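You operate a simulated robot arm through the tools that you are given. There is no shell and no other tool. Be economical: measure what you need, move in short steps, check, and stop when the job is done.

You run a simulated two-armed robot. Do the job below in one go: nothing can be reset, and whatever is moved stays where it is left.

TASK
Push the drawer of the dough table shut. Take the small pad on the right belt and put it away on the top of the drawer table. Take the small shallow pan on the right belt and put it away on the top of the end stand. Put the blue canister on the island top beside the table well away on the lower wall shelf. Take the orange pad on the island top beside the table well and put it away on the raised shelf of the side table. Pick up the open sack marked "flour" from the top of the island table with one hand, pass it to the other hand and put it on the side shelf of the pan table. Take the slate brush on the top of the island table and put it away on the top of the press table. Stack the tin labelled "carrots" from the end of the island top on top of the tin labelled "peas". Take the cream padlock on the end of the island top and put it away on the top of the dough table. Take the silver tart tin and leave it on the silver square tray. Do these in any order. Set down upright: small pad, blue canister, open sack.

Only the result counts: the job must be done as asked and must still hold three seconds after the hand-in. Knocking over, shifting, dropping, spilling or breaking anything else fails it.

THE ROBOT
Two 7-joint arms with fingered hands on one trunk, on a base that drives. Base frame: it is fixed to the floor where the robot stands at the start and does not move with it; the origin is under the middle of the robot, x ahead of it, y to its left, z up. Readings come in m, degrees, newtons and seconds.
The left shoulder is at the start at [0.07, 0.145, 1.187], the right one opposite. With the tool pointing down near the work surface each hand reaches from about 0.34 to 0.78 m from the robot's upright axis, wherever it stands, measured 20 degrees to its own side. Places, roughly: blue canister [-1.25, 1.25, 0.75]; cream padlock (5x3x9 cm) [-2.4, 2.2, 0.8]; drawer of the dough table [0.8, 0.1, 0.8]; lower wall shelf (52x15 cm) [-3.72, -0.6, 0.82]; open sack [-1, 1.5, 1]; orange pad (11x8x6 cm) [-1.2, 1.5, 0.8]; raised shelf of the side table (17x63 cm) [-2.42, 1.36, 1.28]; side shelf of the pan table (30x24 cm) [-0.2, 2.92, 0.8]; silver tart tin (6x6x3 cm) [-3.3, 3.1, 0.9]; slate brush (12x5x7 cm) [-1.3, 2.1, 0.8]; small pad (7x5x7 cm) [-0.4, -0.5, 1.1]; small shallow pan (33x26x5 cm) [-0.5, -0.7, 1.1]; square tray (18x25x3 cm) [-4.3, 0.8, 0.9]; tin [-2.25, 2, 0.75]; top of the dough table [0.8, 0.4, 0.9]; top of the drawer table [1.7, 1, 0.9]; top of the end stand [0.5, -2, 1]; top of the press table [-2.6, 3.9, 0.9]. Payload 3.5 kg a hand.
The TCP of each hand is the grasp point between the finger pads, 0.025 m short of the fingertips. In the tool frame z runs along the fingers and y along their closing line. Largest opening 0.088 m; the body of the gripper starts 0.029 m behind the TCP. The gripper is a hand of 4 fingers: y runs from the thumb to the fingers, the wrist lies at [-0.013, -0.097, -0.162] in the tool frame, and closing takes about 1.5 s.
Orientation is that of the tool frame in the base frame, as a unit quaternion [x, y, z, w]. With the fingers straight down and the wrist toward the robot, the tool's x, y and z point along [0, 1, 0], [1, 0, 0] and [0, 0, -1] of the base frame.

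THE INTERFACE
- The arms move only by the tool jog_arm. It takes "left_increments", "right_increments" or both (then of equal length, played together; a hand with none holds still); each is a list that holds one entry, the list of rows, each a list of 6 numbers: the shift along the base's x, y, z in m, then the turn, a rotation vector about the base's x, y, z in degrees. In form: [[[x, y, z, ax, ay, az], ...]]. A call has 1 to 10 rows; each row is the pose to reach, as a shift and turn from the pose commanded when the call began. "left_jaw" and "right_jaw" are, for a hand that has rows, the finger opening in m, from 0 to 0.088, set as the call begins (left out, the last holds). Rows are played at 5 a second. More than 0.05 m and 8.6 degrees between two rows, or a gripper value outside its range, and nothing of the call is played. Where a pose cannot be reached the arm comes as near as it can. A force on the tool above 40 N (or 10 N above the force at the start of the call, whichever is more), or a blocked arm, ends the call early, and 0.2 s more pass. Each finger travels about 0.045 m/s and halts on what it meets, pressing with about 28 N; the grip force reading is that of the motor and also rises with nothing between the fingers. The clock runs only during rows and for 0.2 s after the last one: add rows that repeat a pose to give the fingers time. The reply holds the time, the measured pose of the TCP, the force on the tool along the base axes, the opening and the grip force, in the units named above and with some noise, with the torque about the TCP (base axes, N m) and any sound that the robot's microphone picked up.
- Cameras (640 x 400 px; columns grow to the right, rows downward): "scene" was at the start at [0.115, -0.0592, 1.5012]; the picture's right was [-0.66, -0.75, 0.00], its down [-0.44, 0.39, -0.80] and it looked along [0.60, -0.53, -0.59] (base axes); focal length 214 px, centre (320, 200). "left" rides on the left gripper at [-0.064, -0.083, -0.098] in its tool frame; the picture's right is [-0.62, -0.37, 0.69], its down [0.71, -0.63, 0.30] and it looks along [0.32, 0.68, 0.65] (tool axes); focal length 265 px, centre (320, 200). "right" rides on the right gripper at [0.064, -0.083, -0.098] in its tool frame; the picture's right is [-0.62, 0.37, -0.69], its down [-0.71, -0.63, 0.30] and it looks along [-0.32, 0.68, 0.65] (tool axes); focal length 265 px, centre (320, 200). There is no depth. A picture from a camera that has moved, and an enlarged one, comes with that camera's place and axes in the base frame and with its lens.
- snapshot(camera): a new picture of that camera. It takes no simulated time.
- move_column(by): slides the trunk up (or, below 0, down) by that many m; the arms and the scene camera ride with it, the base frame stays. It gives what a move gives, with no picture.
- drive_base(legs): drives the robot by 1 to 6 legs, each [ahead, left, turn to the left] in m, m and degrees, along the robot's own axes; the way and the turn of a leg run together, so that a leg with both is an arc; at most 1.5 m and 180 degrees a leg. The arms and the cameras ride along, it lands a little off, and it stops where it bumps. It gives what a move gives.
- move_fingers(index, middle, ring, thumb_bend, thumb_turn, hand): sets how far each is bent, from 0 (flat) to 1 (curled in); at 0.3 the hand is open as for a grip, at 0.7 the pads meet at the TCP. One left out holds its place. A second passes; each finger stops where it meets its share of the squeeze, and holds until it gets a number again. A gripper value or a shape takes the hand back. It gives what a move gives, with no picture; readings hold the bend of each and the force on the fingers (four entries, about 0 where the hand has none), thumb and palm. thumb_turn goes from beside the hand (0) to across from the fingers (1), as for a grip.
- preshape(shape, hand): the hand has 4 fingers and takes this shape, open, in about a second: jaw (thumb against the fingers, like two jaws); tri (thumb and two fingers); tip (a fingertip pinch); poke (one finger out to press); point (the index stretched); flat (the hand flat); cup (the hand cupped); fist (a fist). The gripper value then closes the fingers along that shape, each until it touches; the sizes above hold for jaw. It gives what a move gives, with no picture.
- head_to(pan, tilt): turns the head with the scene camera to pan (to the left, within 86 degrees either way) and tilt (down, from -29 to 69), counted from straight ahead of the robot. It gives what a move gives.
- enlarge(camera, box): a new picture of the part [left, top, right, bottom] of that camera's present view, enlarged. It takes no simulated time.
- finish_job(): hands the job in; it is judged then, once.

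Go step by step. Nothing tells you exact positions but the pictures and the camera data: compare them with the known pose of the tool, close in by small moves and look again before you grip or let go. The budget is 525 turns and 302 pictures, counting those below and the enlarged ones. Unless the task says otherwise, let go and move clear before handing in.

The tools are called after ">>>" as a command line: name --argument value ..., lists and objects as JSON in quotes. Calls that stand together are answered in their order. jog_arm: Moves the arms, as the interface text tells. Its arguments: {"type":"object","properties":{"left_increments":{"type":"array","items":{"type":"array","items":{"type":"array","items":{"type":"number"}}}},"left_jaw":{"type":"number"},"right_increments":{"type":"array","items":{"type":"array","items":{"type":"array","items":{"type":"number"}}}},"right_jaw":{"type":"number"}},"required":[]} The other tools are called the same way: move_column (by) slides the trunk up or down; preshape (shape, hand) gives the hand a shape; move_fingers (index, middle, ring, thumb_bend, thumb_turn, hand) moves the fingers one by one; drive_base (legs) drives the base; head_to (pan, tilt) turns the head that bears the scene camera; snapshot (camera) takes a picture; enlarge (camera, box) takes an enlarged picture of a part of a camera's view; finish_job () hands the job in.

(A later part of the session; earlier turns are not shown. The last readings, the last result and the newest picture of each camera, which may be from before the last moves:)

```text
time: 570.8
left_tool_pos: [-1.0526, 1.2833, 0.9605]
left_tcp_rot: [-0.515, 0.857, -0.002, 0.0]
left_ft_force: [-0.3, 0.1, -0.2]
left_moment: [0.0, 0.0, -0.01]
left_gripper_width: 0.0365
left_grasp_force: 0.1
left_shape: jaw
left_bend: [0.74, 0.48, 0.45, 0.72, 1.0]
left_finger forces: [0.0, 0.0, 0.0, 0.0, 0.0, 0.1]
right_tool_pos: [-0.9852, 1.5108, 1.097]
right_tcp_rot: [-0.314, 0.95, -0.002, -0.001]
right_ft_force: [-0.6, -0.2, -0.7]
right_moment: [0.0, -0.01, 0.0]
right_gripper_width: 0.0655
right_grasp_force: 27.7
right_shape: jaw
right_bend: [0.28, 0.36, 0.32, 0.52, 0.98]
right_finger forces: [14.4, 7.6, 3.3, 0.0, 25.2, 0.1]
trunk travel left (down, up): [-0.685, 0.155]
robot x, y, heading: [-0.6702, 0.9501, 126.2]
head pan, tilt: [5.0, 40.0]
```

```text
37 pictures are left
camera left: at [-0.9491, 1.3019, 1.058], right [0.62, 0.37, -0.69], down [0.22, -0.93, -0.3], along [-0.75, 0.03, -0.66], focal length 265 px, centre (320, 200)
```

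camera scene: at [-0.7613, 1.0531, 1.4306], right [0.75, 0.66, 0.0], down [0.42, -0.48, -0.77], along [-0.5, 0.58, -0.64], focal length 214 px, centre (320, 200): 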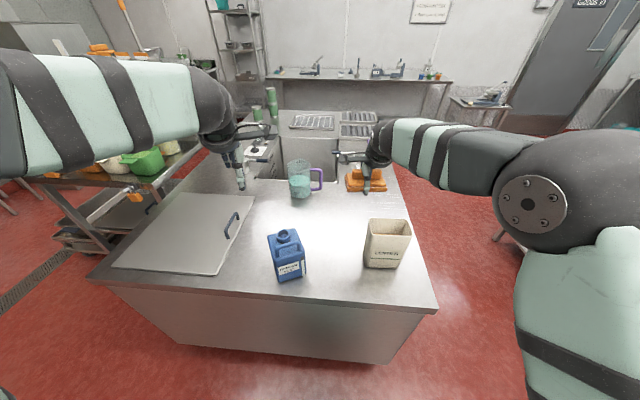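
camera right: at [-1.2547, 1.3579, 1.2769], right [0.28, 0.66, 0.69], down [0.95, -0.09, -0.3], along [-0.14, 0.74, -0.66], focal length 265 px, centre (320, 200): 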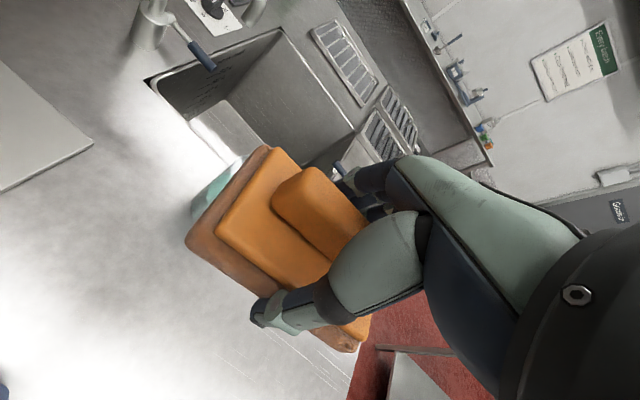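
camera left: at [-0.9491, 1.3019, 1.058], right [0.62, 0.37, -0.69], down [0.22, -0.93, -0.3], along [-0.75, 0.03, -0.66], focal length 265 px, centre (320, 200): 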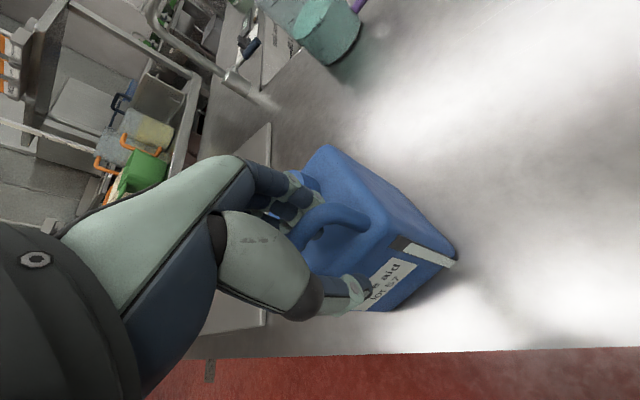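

>>> jog_arm --left_increments '[[[0, 0, -0.008, 0, 0, 0], [0, 0, -0.008, 0, 0, 0], [0, 0, -0.008, 0, 0, 0], [0, 0, -0.008, 0, 0, 0], [0, 0, -0.008, 0, 0, 0], [0, 0, -0.008, 0, 0, 0]]]' --left_jaw 0

>>> jog_arm --left_increments '[[[0, 0, 0.015, 0, 0, 0], [0, 0, 0.03, 0, 0, 0], [0, 0, 0.045, 0, 0, 0]]]'

>>> snapshot --camera "left"

>>> enlarge --camera "scene" --box '[220, 180, 360, 300]'

```text
time: 572.2
left_tool_pos: [-1.0534, 1.2841, 0.9505]
left_tcp_rot: [-0.515, 0.857, -0.002, 0.001]
left_ft_force: [-2.2, 1.2, -0.3]
left_moment: [-0.01, -0.02, -0.08]
left_gripper_width: 0.0001
left_grasp_force: 27.9
left_shape: jaw
left_bend: [0.72, 0.7, 0.7, 0.4, 1.0]
left_finger forces: [0.9, 6.5, 2.5, 0.0, 8.1, 0.0]
right_tool_pos: [-0.9869, 1.5099, 1.0963]
right_tcp_rot: [-0.313, 0.95, -0.002, -0.001]
right_ft_force: [0.0, -0.2, -1.0]
right_moment: [-0.01, 0.0, 0.0]
right_gripper_width: 0.0653
right_grasp_force: 28.2
right_shape: jaw
right_bend: [0.28, 0.36, 0.32, 0.52, 0.98]
right_finger forces: [14.3, 7.6, 3.2, 0.1, 25.3, 0.0]
trunk travel left (down, up): [-0.685, 0.155]
robot x, y, heading: [-0.673, 0.9516, 126.2]
head pan, tilt: [5.0, 40.0]
```

```text
time: 573.0
left_tool_pos: [-1.0529, 1.2851, 0.9952]
left_tcp_rot: [-0.516, 0.857, -0.002, 0.001]
left_ft_force: [-0.8, -0.1, -11.4]
left_moment: [0.0, -0.16, 0.01]
left_gripper_width: 0.0001
left_grasp_force: 28.4
left_shape: jaw
left_bend: [0.72, 0.7, 0.7, 0.41, 1.0]
left_finger forces: [4.7, 8.0, 2.9, 0.0, 9.5, 0.0]
right_tool_pos: [-0.9864, 1.5114, 1.096]
right_tcp_rot: [-0.313, 0.95, -0.001, 0.0]
right_ft_force: [0.1, -0.2, -1.2]
right_moment: [-0.02, 0.02, 0.01]
right_gripper_width: 0.0657
right_grasp_force: 27.9
right_shape: jaw
right_bend: [0.28, 0.36, 0.32, 0.52, 0.98]
right_finger forces: [14.3, 7.5, 3.4, 0.1, 25.2, 0.0]
trunk travel left (down, up): [-0.685, 0.155]
robot x, y, heading: [-0.6723, 0.95, 126.3]
head pan, tilt: [5.0, 40.0]
```

```text
36 pictures are left
camera left: at [-0.9494, 1.3028, 1.0947], right [0.62, 0.37, -0.69], down [0.22, -0.93, -0.3], along [-0.75, 0.03, -0.66], focal length 265 px, centre (320, 200)
```

left: 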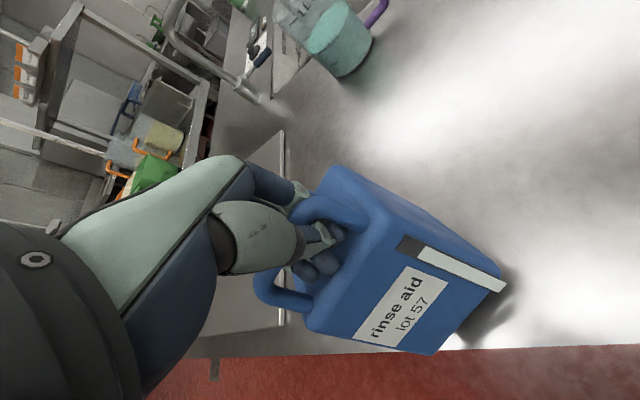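

```text
3.33 times, centred on (290, 240) of scene
camera zoom: at [-0.7603, 1.0556, 1.4304], right [0.75, 0.66, 0.0], down [0.42, -0.49, -0.77], along [-0.5, 0.58, -0.64], focal length 715 px, centre (420, 67)
```

zoom: 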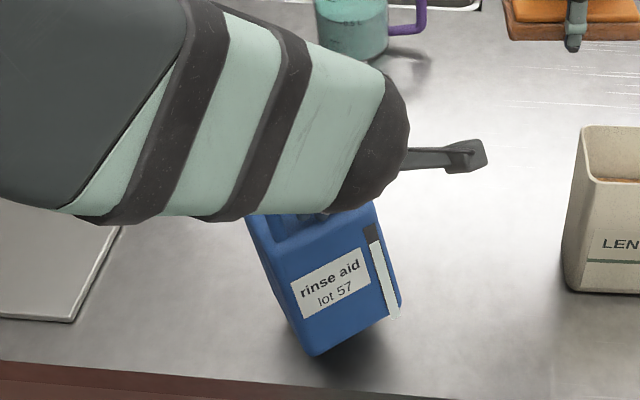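

The canister hangs from the hook grip, about 1.2 kg. I raise the trunk, back off, and turn toward the west side.

>>> move_column --by 0.15

>>> drive_base --legs '[[-0.2, 0, 0], [0, 0, 90]]'

>>> head_to --pan 0 --tilt 22

>>> snapshot --camera "scene"

```text
time: 574.8
left_tool_pos: [-1.0534, 1.2863, 1.147]
left_tcp_rot: [-0.514, 0.858, -0.003, 0.0]
left_ft_force: [-0.1, -0.1, -10.8]
left_moment: [0.05, -0.2, 0.04]
left_gripper_width: 0.0003
left_grasp_force: 27.6
left_shape: jaw
left_bend: [0.72, 0.7, 0.7, 0.41, 1.0]
left_finger forces: [4.9, 7.9, 3.1, 0.0, 9.1, 0.0]
right_tool_pos: [-0.9864, 1.512, 1.2456]
right_tcp_rot: [-0.313, 0.95, -0.003, 0.0]
right_ft_force: [-0.4, -0.4, -0.4]
right_moment: [0.0, -0.02, -0.01]
right_gripper_width: 0.0653
right_grasp_force: 28.2
right_shape: jaw
right_bend: [0.28, 0.36, 0.32, 0.52, 0.98]
right_finger forces: [14.3, 7.6, 3.3, 0.1, 25.1, 0.1]
trunk travel left (down, up): [-0.835, 0.005]
robot x, y, heading: [-0.6731, 0.9492, 125.9]
head pan, tilt: [5.0, 40.0]
```

```text
time: 580.2
left_tool_pos: [-0.8882, 0.4065, 1.1471]
left_tcp_rot: [0.971, -0.239, 0.001, -0.003]
left_ft_force: [0.4, 0.2, -11.9]
left_moment: [0.19, 0.0, -0.01]
left_gripper_width: 0.0
left_grasp_force: 28.0
left_shape: jaw
left_bend: [0.72, 0.7, 0.7, 0.41, 1.0]
left_finger forces: [5.2, 7.2, 3.1, 0.1, 9.3, 0.0]
right_tool_pos: [-1.1136, 0.4724, 1.2458]
right_tcp_rot: [0.894, -0.448, 0.002, -0.002]
right_ft_force: [-0.4, 0.7, -0.2]
right_moment: [0.0, 0.0, -0.01]
right_gripper_width: 0.0653
right_grasp_force: 28.6
right_shape: jaw
right_bend: [0.28, 0.36, 0.32, 0.52, 0.98]
right_finger forces: [14.1, 7.5, 3.3, 0.1, 25.1, 0.0]
trunk travel left (down, up): [-0.835, 0.005]
robot x, y, heading: [-0.5507, 0.7873, -143.6]
head pan, tilt: [5.0, 40.0]
```

```text
time: 581.0
left_tool_pos: [-0.8879, 0.4067, 1.1444]
left_tcp_rot: [0.971, -0.24, 0.001, -0.003]
left_ft_force: [0.1, 0.2, -11.4]
left_moment: [0.2, -0.02, 0.01]
left_gripper_width: 0.0
left_grasp_force: 27.9
left_shape: jaw
left_bend: [0.72, 0.7, 0.7, 0.41, 1.0]
left_finger forces: [5.2, 7.2, 3.2, 0.1, 9.5, 0.1]
right_tool_pos: [-1.114, 0.4721, 1.2457]
right_tcp_rot: [0.894, -0.448, 0.002, -0.002]
right_ft_force: [-0.2, 0.1, 0.0]
right_moment: [-0.02, 0.03, 0.0]
right_gripper_width: 0.0654
right_grasp_force: 27.8
right_shape: jaw
right_bend: [0.28, 0.36, 0.32, 0.52, 0.98]
right_finger forces: [14.1, 7.5, 3.3, 0.0, 25.1, 0.0]
trunk travel left (down, up): [-0.835, 0.005]
robot x, y, heading: [-0.5575, 0.7918, -143.8]
head pan, tilt: [0.0, 22.0]
```

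```text
34 pictures are left
camera scene: at [-0.6727, 0.7015, 1.6085], right [-0.59, 0.8, 0.0], down [0.3, 0.22, -0.93], along [-0.75, -0.55, -0.38], focal length 214 px, centre (320, 200)
```

scene: 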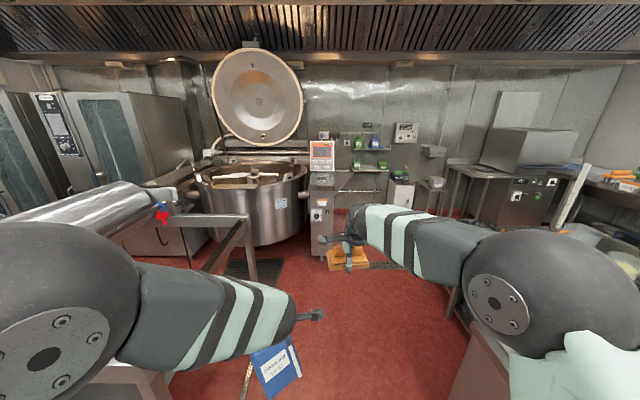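

I see the two wall shelves right of the kettle: the lower one holds green pads. I drive there.

>>> drive_base --legs '[[1.4, -0.4, 0], [0.85, -0.33, 0]]'

>>> head_to --pan 0 --tilt 30

>>> snapshot --camera "scene"

```text
time: 592.7
left_tool_pos: [-3.1247, -0.3657, 1.147]
left_tcp_rot: [0.973, -0.231, 0.001, -0.002]
left_ft_force: [-0.2, -0.4, -11.2]
left_moment: [0.17, -0.01, -0.03]
left_gripper_width: 0.0001
left_grasp_force: 28.1
left_shape: jaw
left_bend: [0.72, 0.7, 0.7, 0.41, 1.0]
left_finger forces: [5.5, 7.0, 3.0, 0.0, 10.0, 0.0]
right_tool_pos: [-3.352, -0.3039, 1.2461]
right_tcp_rot: [0.899, -0.439, 0.001, -0.001]
right_ft_force: [0.2, -0.3, -1.3]
right_moment: [0.03, -0.01, -0.01]
right_gripper_width: 0.0653
right_grasp_force: 28.0
right_shape: jaw
right_bend: [0.28, 0.36, 0.32, 0.52, 0.98]
right_finger forces: [14.2, 7.5, 3.2, 0.0, 25.2, 0.0]
trunk travel left (down, up): [-0.835, 0.005]
robot x, y, heading: [-2.7984, 0.0221, -142.5]
head pan, tilt: [0.0, 22.0]
```

```text
time: 593.4
left_tool_pos: [-3.1262, -0.3653, 1.1451]
left_tcp_rot: [0.973, -0.23, 0.002, -0.003]
left_ft_force: [0.4, 0.3, -11.6]
left_moment: [0.13, -0.02, 0.0]
left_gripper_width: 0.0
left_grasp_force: 28.1
left_shape: jaw
left_bend: [0.72, 0.7, 0.7, 0.41, 1.0]
left_finger forces: [5.7, 7.2, 3.1, 0.1, 10.2, 0.1]
right_tool_pos: [-3.3538, -0.3055, 1.2452]
right_tcp_rot: [0.899, -0.439, 0.002, -0.002]
right_ft_force: [-0.9, 0.4, -0.4]
right_moment: [0.0, 0.01, 0.02]
right_gripper_width: 0.0656
right_grasp_force: 27.8
right_shape: jaw
right_bend: [0.28, 0.36, 0.32, 0.52, 0.98]
right_finger forces: [14.1, 7.5, 3.3, 0.0, 25.1, 0.0]
trunk travel left (down, up): [-0.835, 0.005]
robot x, y, heading: [-2.8021, 0.0235, -142.6]
head pan, tilt: [0.0, 30.0]
```

```text
33 pictures are left
camera scene: at [-2.9141, -0.0654, 1.5958], right [-0.61, 0.79, 0.0], down [0.4, 0.31, -0.87], along [-0.69, -0.53, -0.5], focal length 214 px, centre (320, 200)
```

scene: 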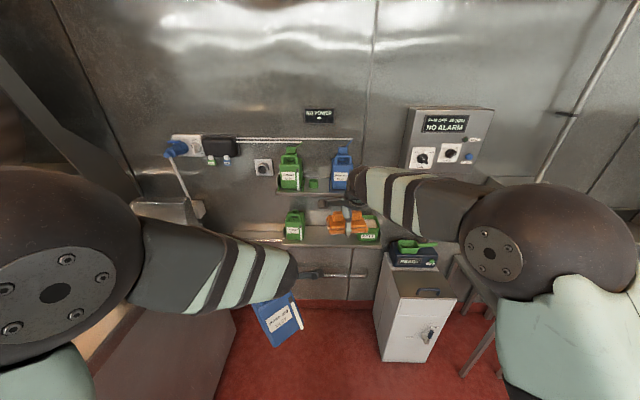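

>>> enlarge --camera "scene" --box '[200, 120, 420, 280]'

```text
2.50 times, centred on (310, 200) of scene
camera zoom: at [-2.9141, -0.0654, 1.5958], right [-0.61, 0.79, 0.0], down [0.4, 0.31, -0.87], along [-0.69, -0.53, -0.5], focal length 536 px, centre (345, 200)
```

zoom: 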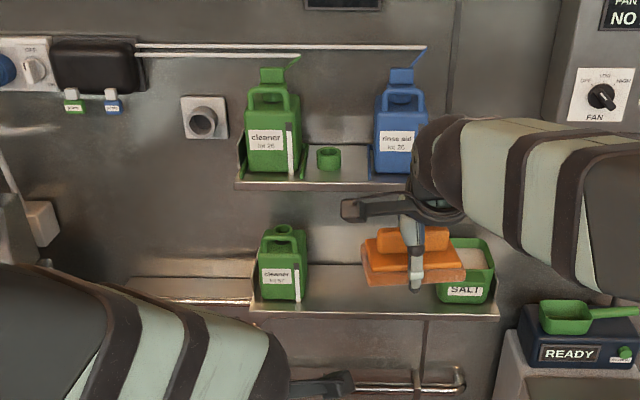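

The lower shelf has room in its middle but sits under an upper shelf, so the canister will need a front grip there. First I place the orange pad: I drive round to the raised shelf's far end.

>>> drive_base --legs '[[0, 0, -91.4], [1.4, 0, 0], [0.35, 0, 0], [0, 0, -90], [1.05, 0, 0], [0, 0, -90]]'

>>> head_to --pan 0 --tilt 32

>>> snapshot --camera "scene"

```text
time: 618.9
left_tool_pos: [-2.6098, 1.7227, 1.1471]
left_tcp_rot: [0.858, 0.514, -0.002, -0.004]
left_ft_force: [-1.4, -0.5, -11.2]
left_moment: [0.0, 0.15, -0.01]
left_gripper_width: 0.0
left_grasp_force: 27.9
left_shape: jaw
left_bend: [0.73, 0.7, 0.7, 0.41, 1.0]
left_finger forces: [4.9, 6.9, 3.0, 0.0, 8.9, 0.0]
right_tool_pos: [-2.6777, 1.4966, 1.2457]
right_tcp_rot: [0.95, 0.311, -0.001, -0.003]
right_ft_force: [-0.2, -0.2, 0.8]
right_moment: [-0.02, -0.01, -0.03]
right_gripper_width: 0.0646
right_grasp_force: 27.9
right_shape: jaw
right_bend: [0.28, 0.36, 0.33, 0.53, 0.98]
right_finger forces: [13.3, 7.1, 3.3, 0.1, 23.7, 0.0]
trunk travel left (down, up): [-0.835, 0.005]
robot x, y, heading: [-2.9921, 2.0596, -54.0]
head pan, tilt: [0.0, 30.0]
```

```text
time: 619.5
left_tool_pos: [-2.6108, 1.7237, 1.146]
left_tcp_rot: [0.858, 0.514, -0.001, -0.003]
left_ft_force: [-0.7, -0.4, -11.0]
left_moment: [0.02, 0.15, 0.02]
left_gripper_width: 0.0001
left_grasp_force: 28.2
left_shape: jaw
left_bend: [0.73, 0.7, 0.7, 0.41, 1.0]
left_finger forces: [5.1, 6.9, 3.0, 0.0, 9.4, 0.0]
right_tool_pos: [-2.6767, 1.4965, 1.246]
right_tcp_rot: [0.95, 0.312, 0.0, -0.003]
right_ft_force: [0.1, -0.2, -1.5]
right_moment: [0.0, 0.01, -0.01]
right_gripper_width: 0.0647
right_grasp_force: 27.7
right_shape: jaw
right_bend: [0.28, 0.36, 0.33, 0.53, 0.98]
right_finger forces: [13.2, 7.1, 3.2, 0.0, 23.6, 0.0]
trunk travel left (down, up): [-0.835, 0.005]
robot x, y, heading: [-2.9917, 2.055, -54.1]
head pan, tilt: [0.0, 32.0]
```

```text
31 pictures are left
camera scene: at [-2.9066, 1.9418, 1.5926], right [-0.81, -0.59, 0.0], down [-0.31, 0.43, -0.85], along [0.5, -0.69, -0.53], focal length 214 px, centre (320, 200)
```

scene: 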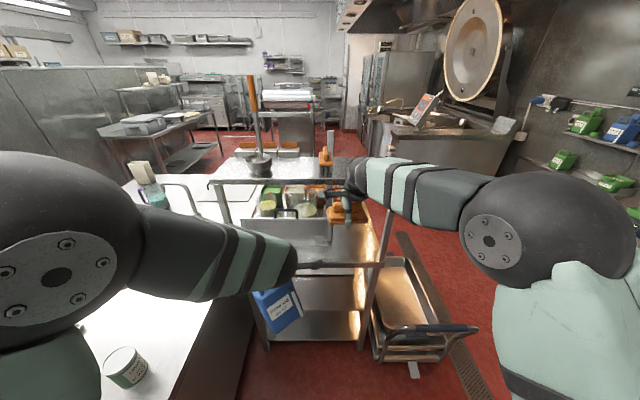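

The raised shelf is straight ahead, about 0.74 m away at z 1.28. I zoom to find a free spot.

>>> enlarge --camera "scene" --box '[200, 110, 420, 270]'

>>> snapshot --camera "right"

```text
2.50 times, centred on (310, 190) of scene
camera zoom: at [-2.9066, 1.9418, 1.5926], right [-0.81, -0.59, 0.0], down [-0.31, 0.43, -0.85], along [0.5, -0.69, -0.53], focal length 536 px, centre (345, 225)
```

zoom: 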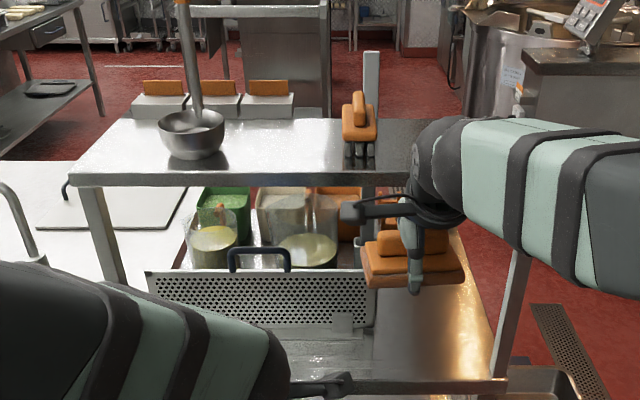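

```text
29 pictures are left
camera right: at [-2.6741, 1.6021, 1.3437], right [-0.28, -0.67, 0.69], down [-0.95, 0.09, -0.3], along [0.14, -0.74, -0.66], focal length 265 px, centre (320, 200)
```

right: 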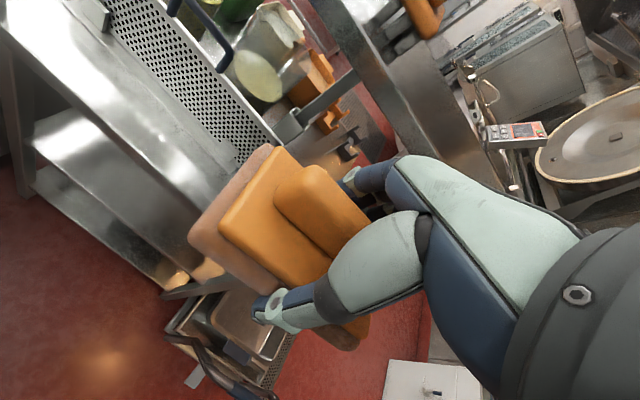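

A free spot lies between the bowl and the orange brush, near (-2.43, 1.43). I tuck the left hand, raise the right, and move closer.

>>> jog_arm --left_increments '[[[0.005, 0.03, 0, 0, 0, 0], [0.01, 0.06, 0, 0, 0, 0], [0.015, 0.09, 0, 0, 0, 0], [0.02, 0.12, 0, 0, 0, 0]]]' --right_increments '[[[0, 0, 0.045, 0, 0, 0], [0, 0, 0.09, 0, 0, 0], [0, 0, 0.13, 0, 0, 0], [0, 0, 0.165, 0, 0, 0]]]'

```text
time: 620.5
left_tool_pos: [-2.5888, 1.8454, 1.1459]
left_tcp_rot: [0.857, 0.515, -0.002, -0.003]
left_ft_force: [-0.1, 0.7, -11.3]
left_moment: [0.05, 0.14, -0.01]
left_gripper_width: 0.0001
left_grasp_force: 28.0
left_shape: jaw
left_bend: [0.73, 0.7, 0.7, 0.41, 1.0]
left_finger forces: [6.1, 6.6, 2.9, 0.0, 10.3, 0.0]
right_tool_pos: [-2.6755, 1.499, 1.4119]
right_tcp_rot: [0.95, 0.313, -0.001, -0.001]
right_ft_force: [-0.4, 0.6, -1.1]
right_moment: [0.01, -0.02, 0.03]
right_gripper_width: 0.0644
right_grasp_force: 28.0
right_shape: jaw
right_bend: [0.28, 0.36, 0.33, 0.53, 0.98]
right_finger forces: [13.3, 7.0, 3.5, 0.0, 23.7, 0.0]
trunk travel left (down, up): [-0.835, 0.005]
robot x, y, heading: [-2.9888, 2.056, -53.8]
head pan, tilt: [0.0, 32.0]
```

>>> drive_base --legs '[[0.12, 0.13, 0]]'

>>> jog_arm --right_increments '[[[0.02, -0.017, 0, 0, 0, 0], [0.04, -0.035, 0, 0, 0, 0], [0.06, -0.052, 0, 0, 0, 0]]]'

>>> enlarge --camera "scene" --box '[200, 100, 440, 270]'

```text
time: 622.0
left_tool_pos: [-2.4166, 1.823, 1.1472]
left_tcp_rot: [0.858, 0.514, -0.001, -0.001]
left_ft_force: [-0.8, 0.4, -11.2]
left_moment: [0.03, 0.15, -0.06]
left_gripper_width: 0.0002
left_grasp_force: 27.9
left_shape: jaw
left_bend: [0.73, 0.7, 0.7, 0.41, 1.0]
left_finger forces: [6.2, 7.1, 3.7, 0.0, 9.8, 0.0]
right_tool_pos: [-2.5044, 1.4752, 1.4132]
right_tcp_rot: [0.95, 0.312, 0.001, -0.002]
right_ft_force: [-0.6, -1.0, -0.9]
right_moment: [0.02, -0.02, 0.01]
right_gripper_width: 0.0645
right_grasp_force: 27.4
right_shape: jaw
right_bend: [0.28, 0.36, 0.33, 0.53, 0.98]
right_finger forces: [13.5, 7.0, 3.4, 0.0, 23.8, 0.0]
trunk travel left (down, up): [-0.835, 0.005]
robot x, y, heading: [-2.8148, 2.0359, -54.1]
head pan, tilt: [0.0, 32.0]
```

```text
time: 622.8
left_tool_pos: [-2.4146, 1.8237, 1.1467]
left_tcp_rot: [0.858, 0.514, -0.001, -0.004]
left_ft_force: [0.0, 1.1, -10.9]
left_moment: [0.03, 0.14, 0.0]
left_gripper_width: 0.0001
left_grasp_force: 28.2
left_shape: jaw
left_bend: [0.73, 0.7, 0.7, 0.41, 1.0]
left_finger forces: [6.5, 7.2, 3.2, 0.0, 10.5, 0.0]
right_tool_pos: [-2.4799, 1.4603, 1.4045]
right_tcp_rot: [0.95, 0.312, 0.0, -0.001]
right_ft_force: [0.4, -0.1, -0.7]
right_moment: [0.02, 0.0, -0.03]
right_gripper_width: 0.0643
right_grasp_force: 28.3
right_shape: jaw
right_bend: [0.28, 0.36, 0.33, 0.53, 0.98]
right_finger forces: [13.3, 7.1, 3.4, 0.1, 23.7, 0.0]
right hand out of reach, approached as far as the arm can: row 1, 2, 3
trunk travel left (down, up): [-0.835, 0.005]
robot x, y, heading: [-2.812, 2.0397, -54.0]
head pan, tilt: [0.0, 32.0]
```

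```text
2.35 times, centred on (320, 185) of scene
camera zoom: at [-2.7315, 1.9217, 1.5928], right [-0.81, -0.59, 0.0], down [-0.31, 0.43, -0.85], along [0.5, -0.69, -0.53], focal length 505 px, centre (320, 235)
```

zoom: 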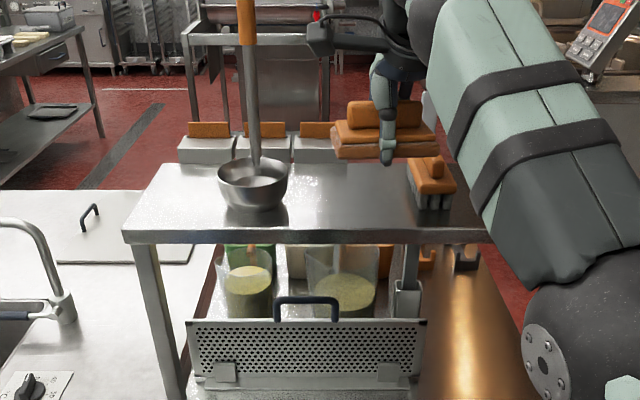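

>>> drive_base --legs '[[0.07, 0.03, 0]]'

>>> jog_arm --right_increments '[[[0, 0, -0.015, 0, 0, 0], [0, 0, -0.03, 0, 0, 0]]]'

>>> enlarge --camera "scene" --box '[240, 120, 420, 240]'

>>> snapshot --camera "right"

```text
time: 623.8
left_tool_pos: [-2.3581, 1.7881, 1.1488]
left_tcp_rot: [0.858, 0.513, 0.001, 0.0]
left_ft_force: [-2.9, -0.4, -10.3]
left_moment: [0.03, 0.17, 0.04]
left_gripper_width: 0.0
left_grasp_force: 27.8
left_shape: jaw
left_bend: [0.73, 0.7, 0.7, 0.42, 1.0]
left_finger forces: [5.9, 0.0, 3.0, 0.1, 8.4, 0.1]
right_tool_pos: [-2.424, 1.4245, 1.4089]
right_tcp_rot: [0.95, 0.312, 0.003, 0.002]
right_ft_force: [-0.1, 0.9, -0.2]
right_moment: [-0.06, -0.01, -0.01]
right_gripper_width: 0.0645
right_grasp_force: 27.6
right_shape: jaw
right_bend: [0.28, 0.36, 0.33, 0.53, 0.98]
right_finger forces: [13.3, 7.1, 3.3, 0.1, 23.8, 0.0]
trunk travel left (down, up): [-0.835, 0.005]
robot x, y, heading: [-2.7485, 1.9963, -54.0]
head pan, tilt: [0.0, 32.0]
```

```text
time: 624.4
left_tool_pos: [-2.3533, 1.7862, 1.1462]
left_tcp_rot: [0.858, 0.513, -0.002, -0.005]
left_ft_force: [-1.6, 0.4, -11.0]
left_moment: [0.04, 0.12, 0.01]
left_gripper_width: 0.0001
left_grasp_force: 27.9
left_shape: jaw
left_bend: [0.73, 0.7, 0.7, 0.42, 1.0]
left_finger forces: [6.9, 0.0, 2.9, 0.0, 9.2, 0.0]
right_tool_pos: [-2.4196, 1.421, 1.3766]
right_tcp_rot: [0.95, 0.312, 0.002, -0.001]
right_ft_force: [-0.2, -0.8, -0.4]
right_moment: [-0.03, 0.02, 0.02]
right_gripper_width: 0.0645
right_grasp_force: 27.9
right_shape: jaw
right_bend: [0.28, 0.36, 0.33, 0.53, 0.98]
right_finger forces: [13.3, 7.1, 3.4, 0.0, 23.7, 0.0]
trunk travel left (down, up): [-0.835, 0.005]
robot x, y, heading: [-2.7436, 2.0001, -54.1]
head pan, tilt: [0.0, 32.0]
```

```text
3.33 times, centred on (330, 180) of scene
camera zoom: at [-2.6689, 1.8842, 1.593], right [-0.81, -0.59, 0.0], down [-0.31, 0.43, -0.85], along [0.5, -0.69, -0.53], focal length 715 px, centre (287, 267)
```

zoom: 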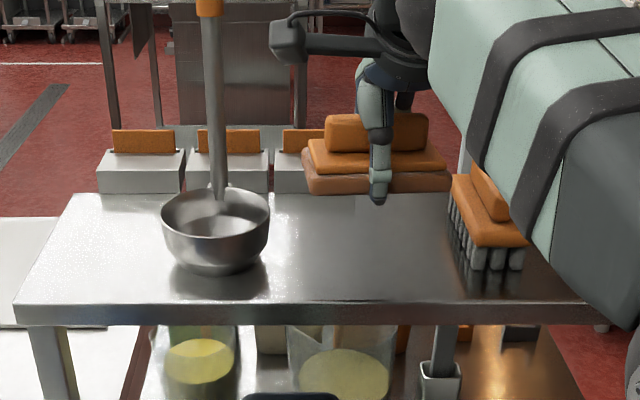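

```text
26 pictures are left
camera right: at [-2.4156, 1.5268, 1.4732], right [-0.28, -0.66, 0.69], down [-0.95, 0.09, -0.31], along [0.14, -0.74, -0.65], focal length 265 px, centre (320, 200)
```

right: 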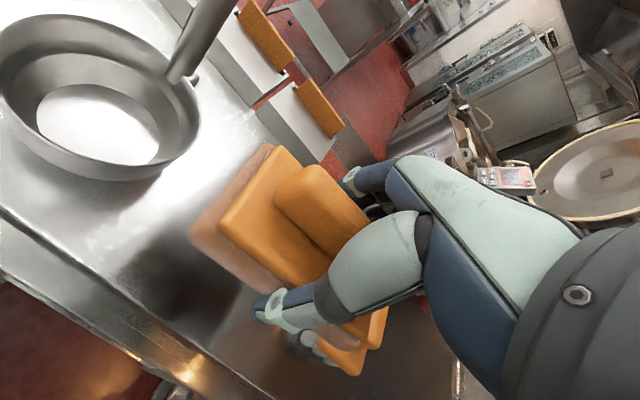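

>>> jog_arm --right_increments '[[[0.002, 0.014, 0, 0, 0, 0], [0.002, 0.014, -0.012, 0, 0, 0], [0.002, 0.014, -0.022, 0, 0, 0], [0.002, 0.014, -0.03, 0, 0, 0], [0.002, 0.014, -0.037, 0, 0, 0]]]'

```text
time: 625.6
left_tool_pos: [-2.3487, 1.7842, 1.1451]
left_tcp_rot: [0.858, 0.514, -0.002, -0.006]
left_ft_force: [0.3, -0.3, -10.9]
left_moment: [0.04, 0.15, -0.01]
left_gripper_width: 0.0002
left_grasp_force: 27.7
left_shape: jaw
left_bend: [0.73, 0.7, 0.7, 0.42, 1.0]
left_finger forces: [6.8, 0.0, 3.0, 0.1, 11.7, 0.0]
right_tool_pos: [-2.413, 1.4333, 1.3368]
right_tcp_rot: [0.95, 0.312, -0.001, -0.002]
right_ft_force: [0.8, -0.3, 0.0]
right_moment: [-0.03, 0.01, 0.0]
right_gripper_width: 0.0643
right_grasp_force: 28.2
right_shape: jaw
right_bend: [0.28, 0.36, 0.33, 0.53, 0.98]
right_finger forces: [13.4, 7.0, 3.4, 0.0, 23.7, 0.1]
trunk travel left (down, up): [-0.835, 0.005]
robot x, y, heading: [-2.7516, 1.9948, -53.5]
head pan, tilt: [0.0, 32.0]
```

>>> jog_arm --right_increments '[[[0, 0, -0.005, 0, 0, 0], [0, 0, -0.01, 0, 0, 0], [0, 0, -0.015, 0, 0, 0], [0, 0, -0.02, 0, 0, 0]]]'

>>> enlarge --camera "scene" --box '[240, 120, 420, 240]'

```text
time: 626.6
left_tool_pos: [-2.3521, 1.784, 1.1457]
left_tcp_rot: [0.858, 0.513, -0.001, -0.004]
left_ft_force: [0.8, -0.6, -11.3]
left_moment: [0.0, 0.1, -0.01]
left_gripper_width: 0.0
left_grasp_force: 28.0
left_shape: jaw
left_bend: [0.73, 0.7, 0.7, 0.42, 1.0]
left_finger forces: [6.7, 0.1, 2.9, 0.0, 12.4, 0.0]
right_tool_pos: [-2.4151, 1.4331, 1.3167]
right_tcp_rot: [0.95, 0.312, 0.001, -0.001]
right_ft_force: [0.5, -0.4, -0.1]
right_moment: [0.01, 0.0, -0.01]
right_gripper_width: 0.0645
right_grasp_force: 28.4
right_shape: jaw
right_bend: [0.28, 0.36, 0.33, 0.53, 0.98]
right_finger forces: [13.3, 7.0, 3.5, 0.0, 23.7, 0.1]
trunk travel left (down, up): [-0.835, 0.005]
robot x, y, heading: [-2.7513, 1.9991, -53.9]
head pan, tilt: [0.0, 32.0]
```

```text
3.33 times, centred on (330, 180) of scene
camera zoom: at [-2.6668, 1.8821, 1.5927], right [-0.81, -0.59, 0.0], down [-0.31, 0.43, -0.85], along [0.5, -0.69, -0.53], focal length 715 px, centre (287, 267)
```

zoom: 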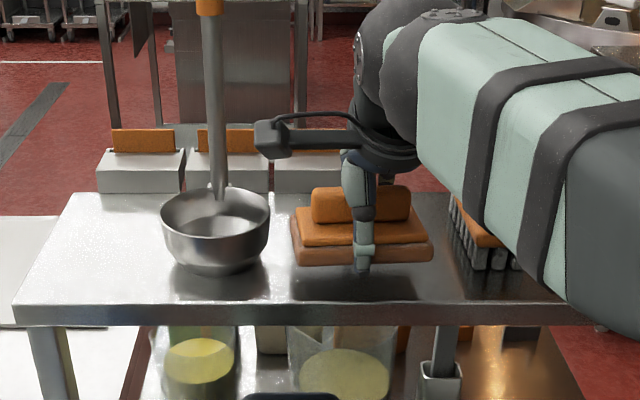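

>>> jog_arm --right_increments '[[[0, 0, -0.004, 0, 0, 0], [0, 0, -0.008, 0, 0, 0], [0, 0, -0.012, 0, 0, 0], [0, 0, -0.016, 0, 0, 0]]]'

```text
time: 627.6
left_tool_pos: [-2.351, 1.7845, 1.1448]
left_tcp_rot: [0.858, 0.513, -0.002, -0.005]
left_ft_force: [0.4, -0.1, -11.4]
left_moment: [0.06, 0.11, 0.0]
left_gripper_width: 0.0
left_grasp_force: 28.1
left_shape: jaw
left_bend: [0.73, 0.7, 0.7, 0.42, 1.0]
left_finger forces: [6.9, 0.0, 2.8, 0.0, 12.2, 0.1]
right_tool_pos: [-2.4152, 1.4331, 1.3014]
right_tcp_rot: [0.95, 0.312, 0.001, -0.002]
right_ft_force: [-0.3, 0.6, -1.6]
right_moment: [-0.01, 0.03, -0.02]
right_gripper_width: 0.0646
right_grasp_force: 28.6
right_shape: jaw
right_bend: [0.28, 0.36, 0.33, 0.53, 0.98]
right_finger forces: [13.3, 7.1, 3.4, 0.0, 23.6, 0.0]
trunk travel left (down, up): [-0.835, 0.005]
robot x, y, heading: [-2.7474, 1.9998, -54.1]
head pan, tilt: [0.0, 32.0]
```

>>> jog_arm --right_increments '[[[0, 0, -0.004, 0, 0, 0], [0, 0, -0.008, 0, 0, 0], [0, 0, -0.012, 0, 0, 0]]]'

>>> enlarge --camera "scene" --box '[240, 120, 420, 240]'

```text
time: 628.4
left_tool_pos: [-2.3523, 1.7859, 1.1453]
left_tcp_rot: [0.858, 0.514, -0.001, -0.004]
left_ft_force: [1.0, 0.3, -11.5]
left_moment: [0.05, 0.07, 0.01]
left_gripper_width: 0.0
left_grasp_force: 28.0
left_shape: jaw
left_bend: [0.73, 0.7, 0.7, 0.42, 1.0]
left_finger forces: [6.9, 0.1, 2.8, 0.1, 12.1, 0.0]
right_tool_pos: [-2.4134, 1.4343, 1.2963]
right_tcp_rot: [0.95, 0.311, 0.004, 0.005]
right_ft_force: [3.4, -5.0, 24.9]
right_moment: [0.78, 0.47, 0.01]
right_gripper_width: 0.0638
right_grasp_force: 27.9
right_shape: jaw
right_bend: [0.28, 0.36, 0.33, 0.54, 0.98]
right_finger forces: [15.2, 7.6, 4.1, 0.0, 51.8, 0.1]
trunk travel left (down, up): [-0.835, 0.005]
robot x, y, heading: [-2.7457, 1.9953, -54.1]
head pan, tilt: [0.0, 32.0]
```

```text
3.33 times, centred on (330, 180) of scene
camera zoom: at [-2.6676, 1.8847, 1.5934], right [-0.81, -0.59, 0.0], down [-0.31, 0.43, -0.85], along [0.5, -0.69, -0.53], focal length 715 px, centre (287, 267)
```

zoom: 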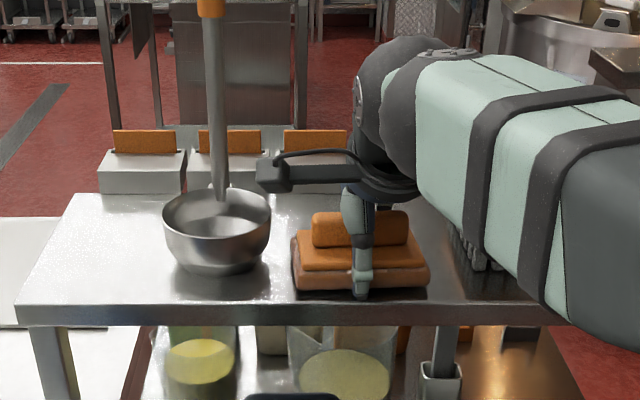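

Contact on the shelf. I release and rise straight up.

>>> jog_arm --right_increments '[[[0, 0, 0.004, 0, 0, 0], [0, 0, 0.004, 0, 0, 0]]]'

>>> jog_arm --right_increments '[[[0, 0, 0, 0, 0, 0], [0, 0, 0, 0, 0, 0], [0, 0, 0, 0, 0, 0], [0, 0, 0, 0, 0, 0], [0, 0, 0, 0, 0, 0], [0, 0, 0, 0, 0, 0], [0, 0, 0.02, 0, 0, 0], [0, 0, 0.05, 0, 0, 0], [0, 0, 0.09, 0, 0, 0], [0, 0, 0.12, 0, 0, 0]]]' --right_jaw 0.088

>>> drive_base --legs '[[-0.35, 0, 0]]'

>>> snapshot --camera "scene"

```text
time: 629.0
left_tool_pos: [-2.3516, 1.7853, 1.1457]
left_tcp_rot: [0.858, 0.514, -0.002, -0.005]
left_ft_force: [-0.5, 0.4, -10.7]
left_moment: [0.03, 0.1, -0.01]
left_gripper_width: 0.0001
left_grasp_force: 27.9
left_shape: jaw
left_bend: [0.73, 0.7, 0.7, 0.42, 1.0]
left_finger forces: [6.9, 0.0, 2.9, 0.1, 12.1, 0.1]
right_tool_pos: [-2.4143, 1.4336, 1.2949]
right_tcp_rot: [0.95, 0.312, 0.001, 0.0]
right_ft_force: [2.5, -4.0, 18.3]
right_moment: [-0.17, -0.1, -0.02]
right_gripper_width: 0.0641
right_grasp_force: 28.2
right_shape: jaw
right_bend: [0.28, 0.36, 0.33, 0.54, 0.98]
right_finger forces: [18.2, 13.1, 4.2, 0.0, 33.5, 0.0]
trunk travel left (down, up): [-0.835, 0.005]
robot x, y, heading: [-2.749, 1.9939, -54.0]
head pan, tilt: [0.0, 32.0]
```

```text
time: 631.2
left_tool_pos: [-2.3502, 1.7812, 1.1437]
left_tcp_rot: [0.858, 0.513, -0.002, -0.005]
left_ft_force: [0.6, 0.0, -12.1]
left_moment: [0.08, 0.12, 0.0]
left_gripper_width: 0.0
left_grasp_force: 28.4
left_shape: jaw
left_bend: [0.73, 0.7, 0.7, 0.42, 1.0]
left_finger forces: [6.8, 0.1, 3.0, 0.0, 12.5, 0.0]
right_tool_pos: [-2.4125, 1.4302, 1.4117]
right_tcp_rot: [0.95, 0.312, -0.001, -0.003]
right_ft_force: [0.1, -0.1, 0.0]
right_moment: [0.0, 0.02, 0.0]
right_gripper_width: 0.0876
right_grasp_force: 0.1
right_shape: jaw
right_bend: [0.3, 0.3, 0.3, 0.3, 0.98]
right_finger forces: [0.0, 0.0, 0.0, 0.0, 0.0, 0.1]
trunk travel left (down, up): [-0.835, 0.005]
robot x, y, heading: [-2.7508, 1.9971, -53.9]
head pan, tilt: [0.0, 32.0]
```

```text
time: 633.5
left_tool_pos: [-2.5568, 2.0663, 1.1451]
left_tcp_rot: [0.858, 0.513, -0.002, -0.005]
left_ft_force: [0.5, 0.2, -10.5]
left_moment: [0.02, 0.13, 0.02]
left_gripper_width: 0.0
left_grasp_force: 28.0
left_shape: jaw
left_bend: [0.73, 0.7, 0.7, 0.42, 1.0]
left_finger forces: [6.5, 0.1, 3.2, 0.0, 12.7, 0.0]
right_tool_pos: [-2.619, 1.7148, 1.4111]
right_tcp_rot: [0.95, 0.312, -0.001, -0.003]
right_ft_force: [1.0, 0.1, 0.5]
right_moment: [0.01, 0.02, -0.02]
right_gripper_width: 0.0875
right_grasp_force: 0.1
right_shape: jaw
right_bend: [0.3, 0.3, 0.3, 0.3, 0.98]
right_finger forces: [0.0, 0.0, 0.0, 0.0, 0.0, 0.0]
trunk travel left (down, up): [-0.835, 0.005]
robot x, y, heading: [-2.9566, 2.2838, -53.9]
head pan, tilt: [0.0, 32.0]
```

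```text
23 pictures are left
camera scene: at [-2.8711, 2.1643, 1.5923], right [-0.81, -0.59, 0.0], down [-0.31, 0.43, -0.85], along [0.5, -0.68, -0.53], focal length 214 px, centre (320, 200)
```

scene: 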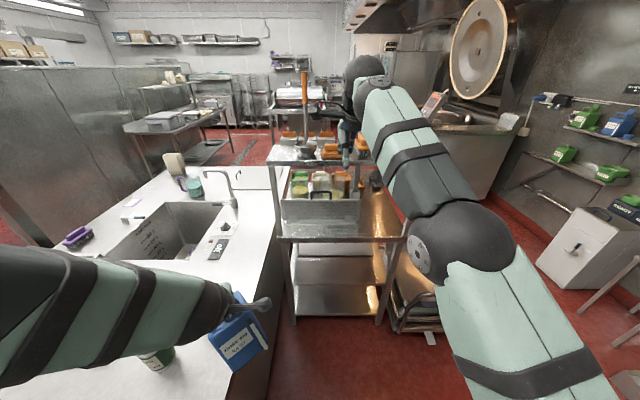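

The orange pad is in place. Now I regrasp the hanging canister in the air with the right hand. I back off a bit, bring the canister square in front of me, and pose the right hand.

>>> drive_base --legs '[[-0.2, 0, 0]]'

>>> jog_arm --left_increments '[[[-0.01, -0.025, 0.005, 0, 0, -4.4], [-0.02, -0.05, 0.01, 0, 0, -8.7], [-0.03, -0.076, 0.015, 0, 0, -13], [-0.04, -0.1, 0.015, 0, 0, -17.4], [-0.05, -0.127, 0.015, 0, 0, -21.7], [-0.056, -0.152, 0.015, 0, 0, -26]]]'

>>> jog_arm --right_increments '[[[-0.02, 0.015, -0.02, 0, 0, 8.5], [-0.04, 0.03, -0.04, 0, 0, 17], [-0.06, 0.045, -0.06, 0, 0, 25.5], [-0.08, 0.06, -0.08, 0, 0, 34], [-0.1, 0.075, -0.1, 0, 0, 42.5], [-0.12, 0.09, -0.12, 0, 0, 51], [-0.14, 0.1, -0.14, 0, 0, 59.5], [-0.16, 0.11, -0.16, 0, 0, 68], [-0.18, 0.12, -0.18, 0, 0, 76.5], [-0.2, 0.13, -0.2, 0, 0, 85]]]'

>>> snapshot --camera "scene"

```text
time: 635.1
left_tool_pos: [-2.672, 2.2261, 1.1436]
left_tcp_rot: [0.858, 0.514, -0.001, -0.006]
left_ft_force: [0.7, -1.0, -10.6]
left_moment: [0.0, 0.1, 0.0]
left_gripper_width: 0.0
left_grasp_force: 27.4
left_shape: jaw
left_bend: [0.73, 0.7, 0.7, 0.42, 1.0]
left_finger forces: [6.4, 0.1, 3.3, 0.1, 13.4, 0.0]
right_tool_pos: [-2.7351, 1.8751, 1.411]
right_tcp_rot: [0.95, 0.312, -0.002, -0.004]
right_ft_force: [0.4, 0.3, 0.0]
right_moment: [0.01, 0.02, 0.0]
right_gripper_width: 0.0878
right_grasp_force: 0.1
right_shape: jaw
right_bend: [0.3, 0.3, 0.3, 0.3, 0.98]
right_finger forces: [0.0, 0.0, 0.0, 0.0, 0.0, 0.0]
trunk travel left (down, up): [-0.835, 0.005]
robot x, y, heading: [-3.0721, 2.4437, -54.1]
head pan, tilt: [0.0, 32.0]
```

```text
time: 636.5
left_tool_pos: [-2.7294, 2.0758, 1.16]
left_tcp_rot: [0.952, 0.307, -0.001, -0.005]
left_ft_force: [0.0, -0.8, -11.3]
left_moment: [0.02, 0.09, -0.02]
left_gripper_width: 0.0
left_grasp_force: 27.7
left_shape: jaw
left_bend: [0.73, 0.7, 0.7, 0.42, 1.0]
left_finger forces: [7.1, 0.0, 3.3, 0.0, 12.6, 0.1]
right_tool_pos: [-2.736, 1.8765, 1.4118]
right_tcp_rot: [0.95, 0.312, -0.001, -0.002]
right_ft_force: [0.6, -0.1, 0.1]
right_moment: [0.02, -0.03, -0.01]
right_gripper_width: 0.0878
right_grasp_force: 0.0
right_shape: jaw
right_bend: [0.3, 0.3, 0.3, 0.3, 0.98]
right_finger forces: [0.1, 0.0, 0.0, 0.0, 0.0, 0.0]
trunk travel left (down, up): [-0.835, 0.005]
robot x, y, heading: [-3.0748, 2.4443, -54.1]
head pan, tilt: [0.0, 32.0]
```

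```text
time: 638.7
left_tool_pos: [-2.7307, 2.0757, 1.16]
left_tcp_rot: [0.952, 0.307, -0.002, -0.005]
left_ft_force: [-1.2, 1.0, -10.6]
left_moment: [0.09, 0.09, 0.04]
left_gripper_width: 0.0001
left_grasp_force: 28.0
left_shape: jaw
left_bend: [0.73, 0.7, 0.7, 0.42, 1.0]
left_finger forces: [7.6, 0.1, 3.4, 0.0, 12.5, 0.0]
right_tool_pos: [-2.9385, 2.0077, 1.2122]
right_tcp_rot: [0.489, 0.872, 0.0, -0.002]
right_ft_force: [-0.3, -0.7, 0.2]
right_moment: [-0.02, -0.04, -0.05]
right_gripper_width: 0.0877
right_grasp_force: 0.0
right_shape: jaw
right_bend: [0.3, 0.3, 0.3, 0.3, 0.98]
right_finger forces: [0.0, 0.0, 0.0, 0.0, 0.1, 0.1]
trunk travel left (down, up): [-0.835, 0.005]
robot x, y, heading: [-3.0732, 2.4466, -53.8]
head pan, tilt: [0.0, 32.0]
```

```text
22 pictures are left
camera scene: at [-2.9903, 2.3267, 1.5926], right [-0.81, -0.59, 0.0], down [-0.31, 0.43, -0.85], along [0.5, -0.69, -0.53], focal length 214 px, centre (320, 200)
```

scene: 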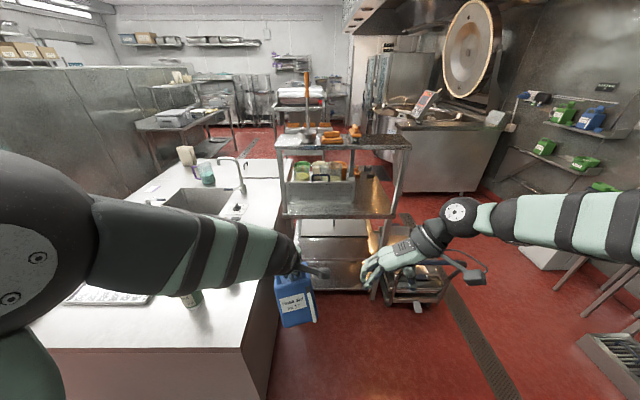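

The canister hangs squarely. I extend it forward a little and pitch the right hand to point at its front.

>>> jog_arm --left_increments '[[[0.018, -0.024, 0, 0, 0, 0], [0.036, -0.049, 0, 0, 0, 0], [0.054, -0.073, 0, 0, 0, 0], [0.071, -0.097, 0, 0, 0, 0]]]'

>>> jog_arm --right_increments '[[[0, 0, -0.012, -6.78, -4.96, 0], [0, 0, -0.024, -13.6, -9.9, 0], [0, 0, -0.036, -20.3, -14.9, 0], [0, 0, -0.048, -27.1, -19.8, 0], [0, 0, -0.06, -33.9, -24.8, 0], [0, 0, -0.072, -40.7, -29.8, 0], [0, 0, -0.084, -47.5, -34.7, 0], [0, 0, -0.096, -54.2, -39.7, 0], [0.0, 0.0, -0.108, -56.5, -41.3, 0]]]'

>>> move_fingers --hand "right" --index 0.08 --middle 0.08 --ring 0.08 --thumb_bend 0.08

>>> snapshot --camera "scene"

```text
time: 639.7
left_tool_pos: [-2.6582, 1.9786, 1.1586]
left_tcp_rot: [0.952, 0.307, -0.001, -0.006]
left_ft_force: [1.7, -0.9, -11.0]
left_moment: [-0.01, 0.12, -0.01]
left_gripper_width: 0.0
left_grasp_force: 28.1
left_shape: jaw
left_bend: [0.73, 0.7, 0.7, 0.42, 1.0]
left_finger forces: [7.1, 0.0, 3.7, 0.0, 14.4, 0.0]
right_tool_pos: [-2.9377, 2.0074, 1.213]
right_tcp_rot: [0.49, 0.872, 0.0, -0.002]
right_ft_force: [-0.8, -0.1, 0.6]
right_moment: [0.01, -0.02, -0.03]
right_gripper_width: 0.0876
right_grasp_force: 0.1
right_shape: jaw
right_bend: [0.3, 0.3, 0.3, 0.3, 0.98]
right_finger forces: [0.1, 0.0, 0.1, 0.1, 0.0, 0.0]
trunk travel left (down, up): [-0.835, 0.005]
robot x, y, heading: [-3.0755, 2.4434, -54.0]
head pan, tilt: [0.0, 32.0]
```

```text
time: 641.7
left_tool_pos: [-2.657, 1.9814, 1.1615]
left_tcp_rot: [0.952, 0.307, -0.002, -0.004]
left_ft_force: [-0.5, 0.3, -10.7]
left_moment: [0.05, 0.1, -0.03]
left_gripper_width: 0.0
left_grasp_force: 27.8
left_shape: jaw
left_bend: [0.73, 0.7, 0.7, 0.42, 1.0]
left_finger forces: [8.0, 0.0, 3.4, 0.0, 13.3, 0.1]
right_tool_pos: [-2.9267, 1.9961, 1.1424]
right_tcp_rot: [0.403, 0.718, -0.238, 0.515]
right_ft_force: [-0.8, 0.4, -0.7]
right_moment: [0.02, -0.01, -0.02]
right_gripper_width: 0.0877
right_grasp_force: 0.1
right_shape: jaw
right_bend: [0.3, 0.3, 0.3, 0.3, 0.98]
right_finger forces: [0.0, 0.0, 0.1, 0.0, 0.1, 0.0]
right hand out of reach, approached as far as the arm can: row 7, 8, 9
trunk travel left (down, up): [-0.835, 0.005]
robot x, y, heading: [-3.0707, 2.4448, -54.2]
head pan, tilt: [0.0, 32.0]
```

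```text
time: 642.7
left_tool_pos: [-2.6585, 1.9796, 1.16]
left_tcp_rot: [0.952, 0.307, -0.001, -0.005]
left_ft_force: [-0.7, 0.4, -11.0]
left_moment: [0.04, 0.09, -0.04]
left_gripper_width: 0.0
left_grasp_force: 28.0
left_shape: jaw
left_bend: [0.73, 0.7, 0.7, 0.42, 1.0]
left_finger forces: [7.7, 0.0, 3.5, 0.0, 13.4, 0.0]
right_tool_pos: [-2.9272, 1.9957, 1.1424]
right_tcp_rot: [0.403, 0.718, -0.236, 0.515]
right_ft_force: [0.7, 0.4, 0.0]
right_moment: [0.0, -0.05, -0.04]
right_gripper_width: 0.1226
right_grasp_force: 0.1
right_shape: fingers
right_bend: [0.08, 0.08, 0.08, 0.08, 0.98]
right_finger forces: [0.0, 0.0, 0.1, 0.1, 0.0, 0.1]
trunk travel left (down, up): [-0.835, 0.005]
robot x, y, heading: [-3.076, 2.443, -54.1]
head pan, tilt: [0.0, 32.0]
```

```text
21 pictures are left
camera scene: at [-2.99, 2.3269, 1.5926], right [-0.81, -0.59, 0.0], down [-0.31, 0.43, -0.85], along [0.5, -0.69, -0.53], focal length 214 px, centre (320, 200)
```

scene: 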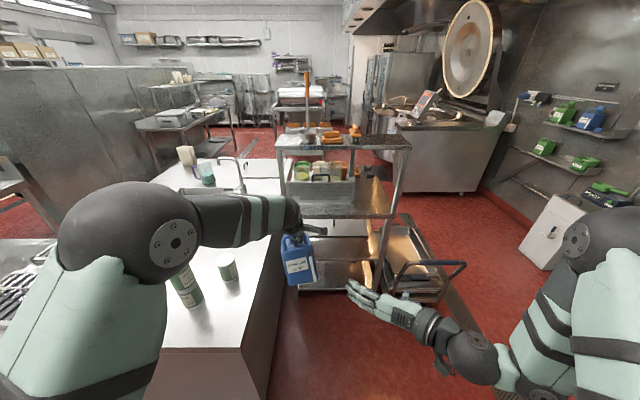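

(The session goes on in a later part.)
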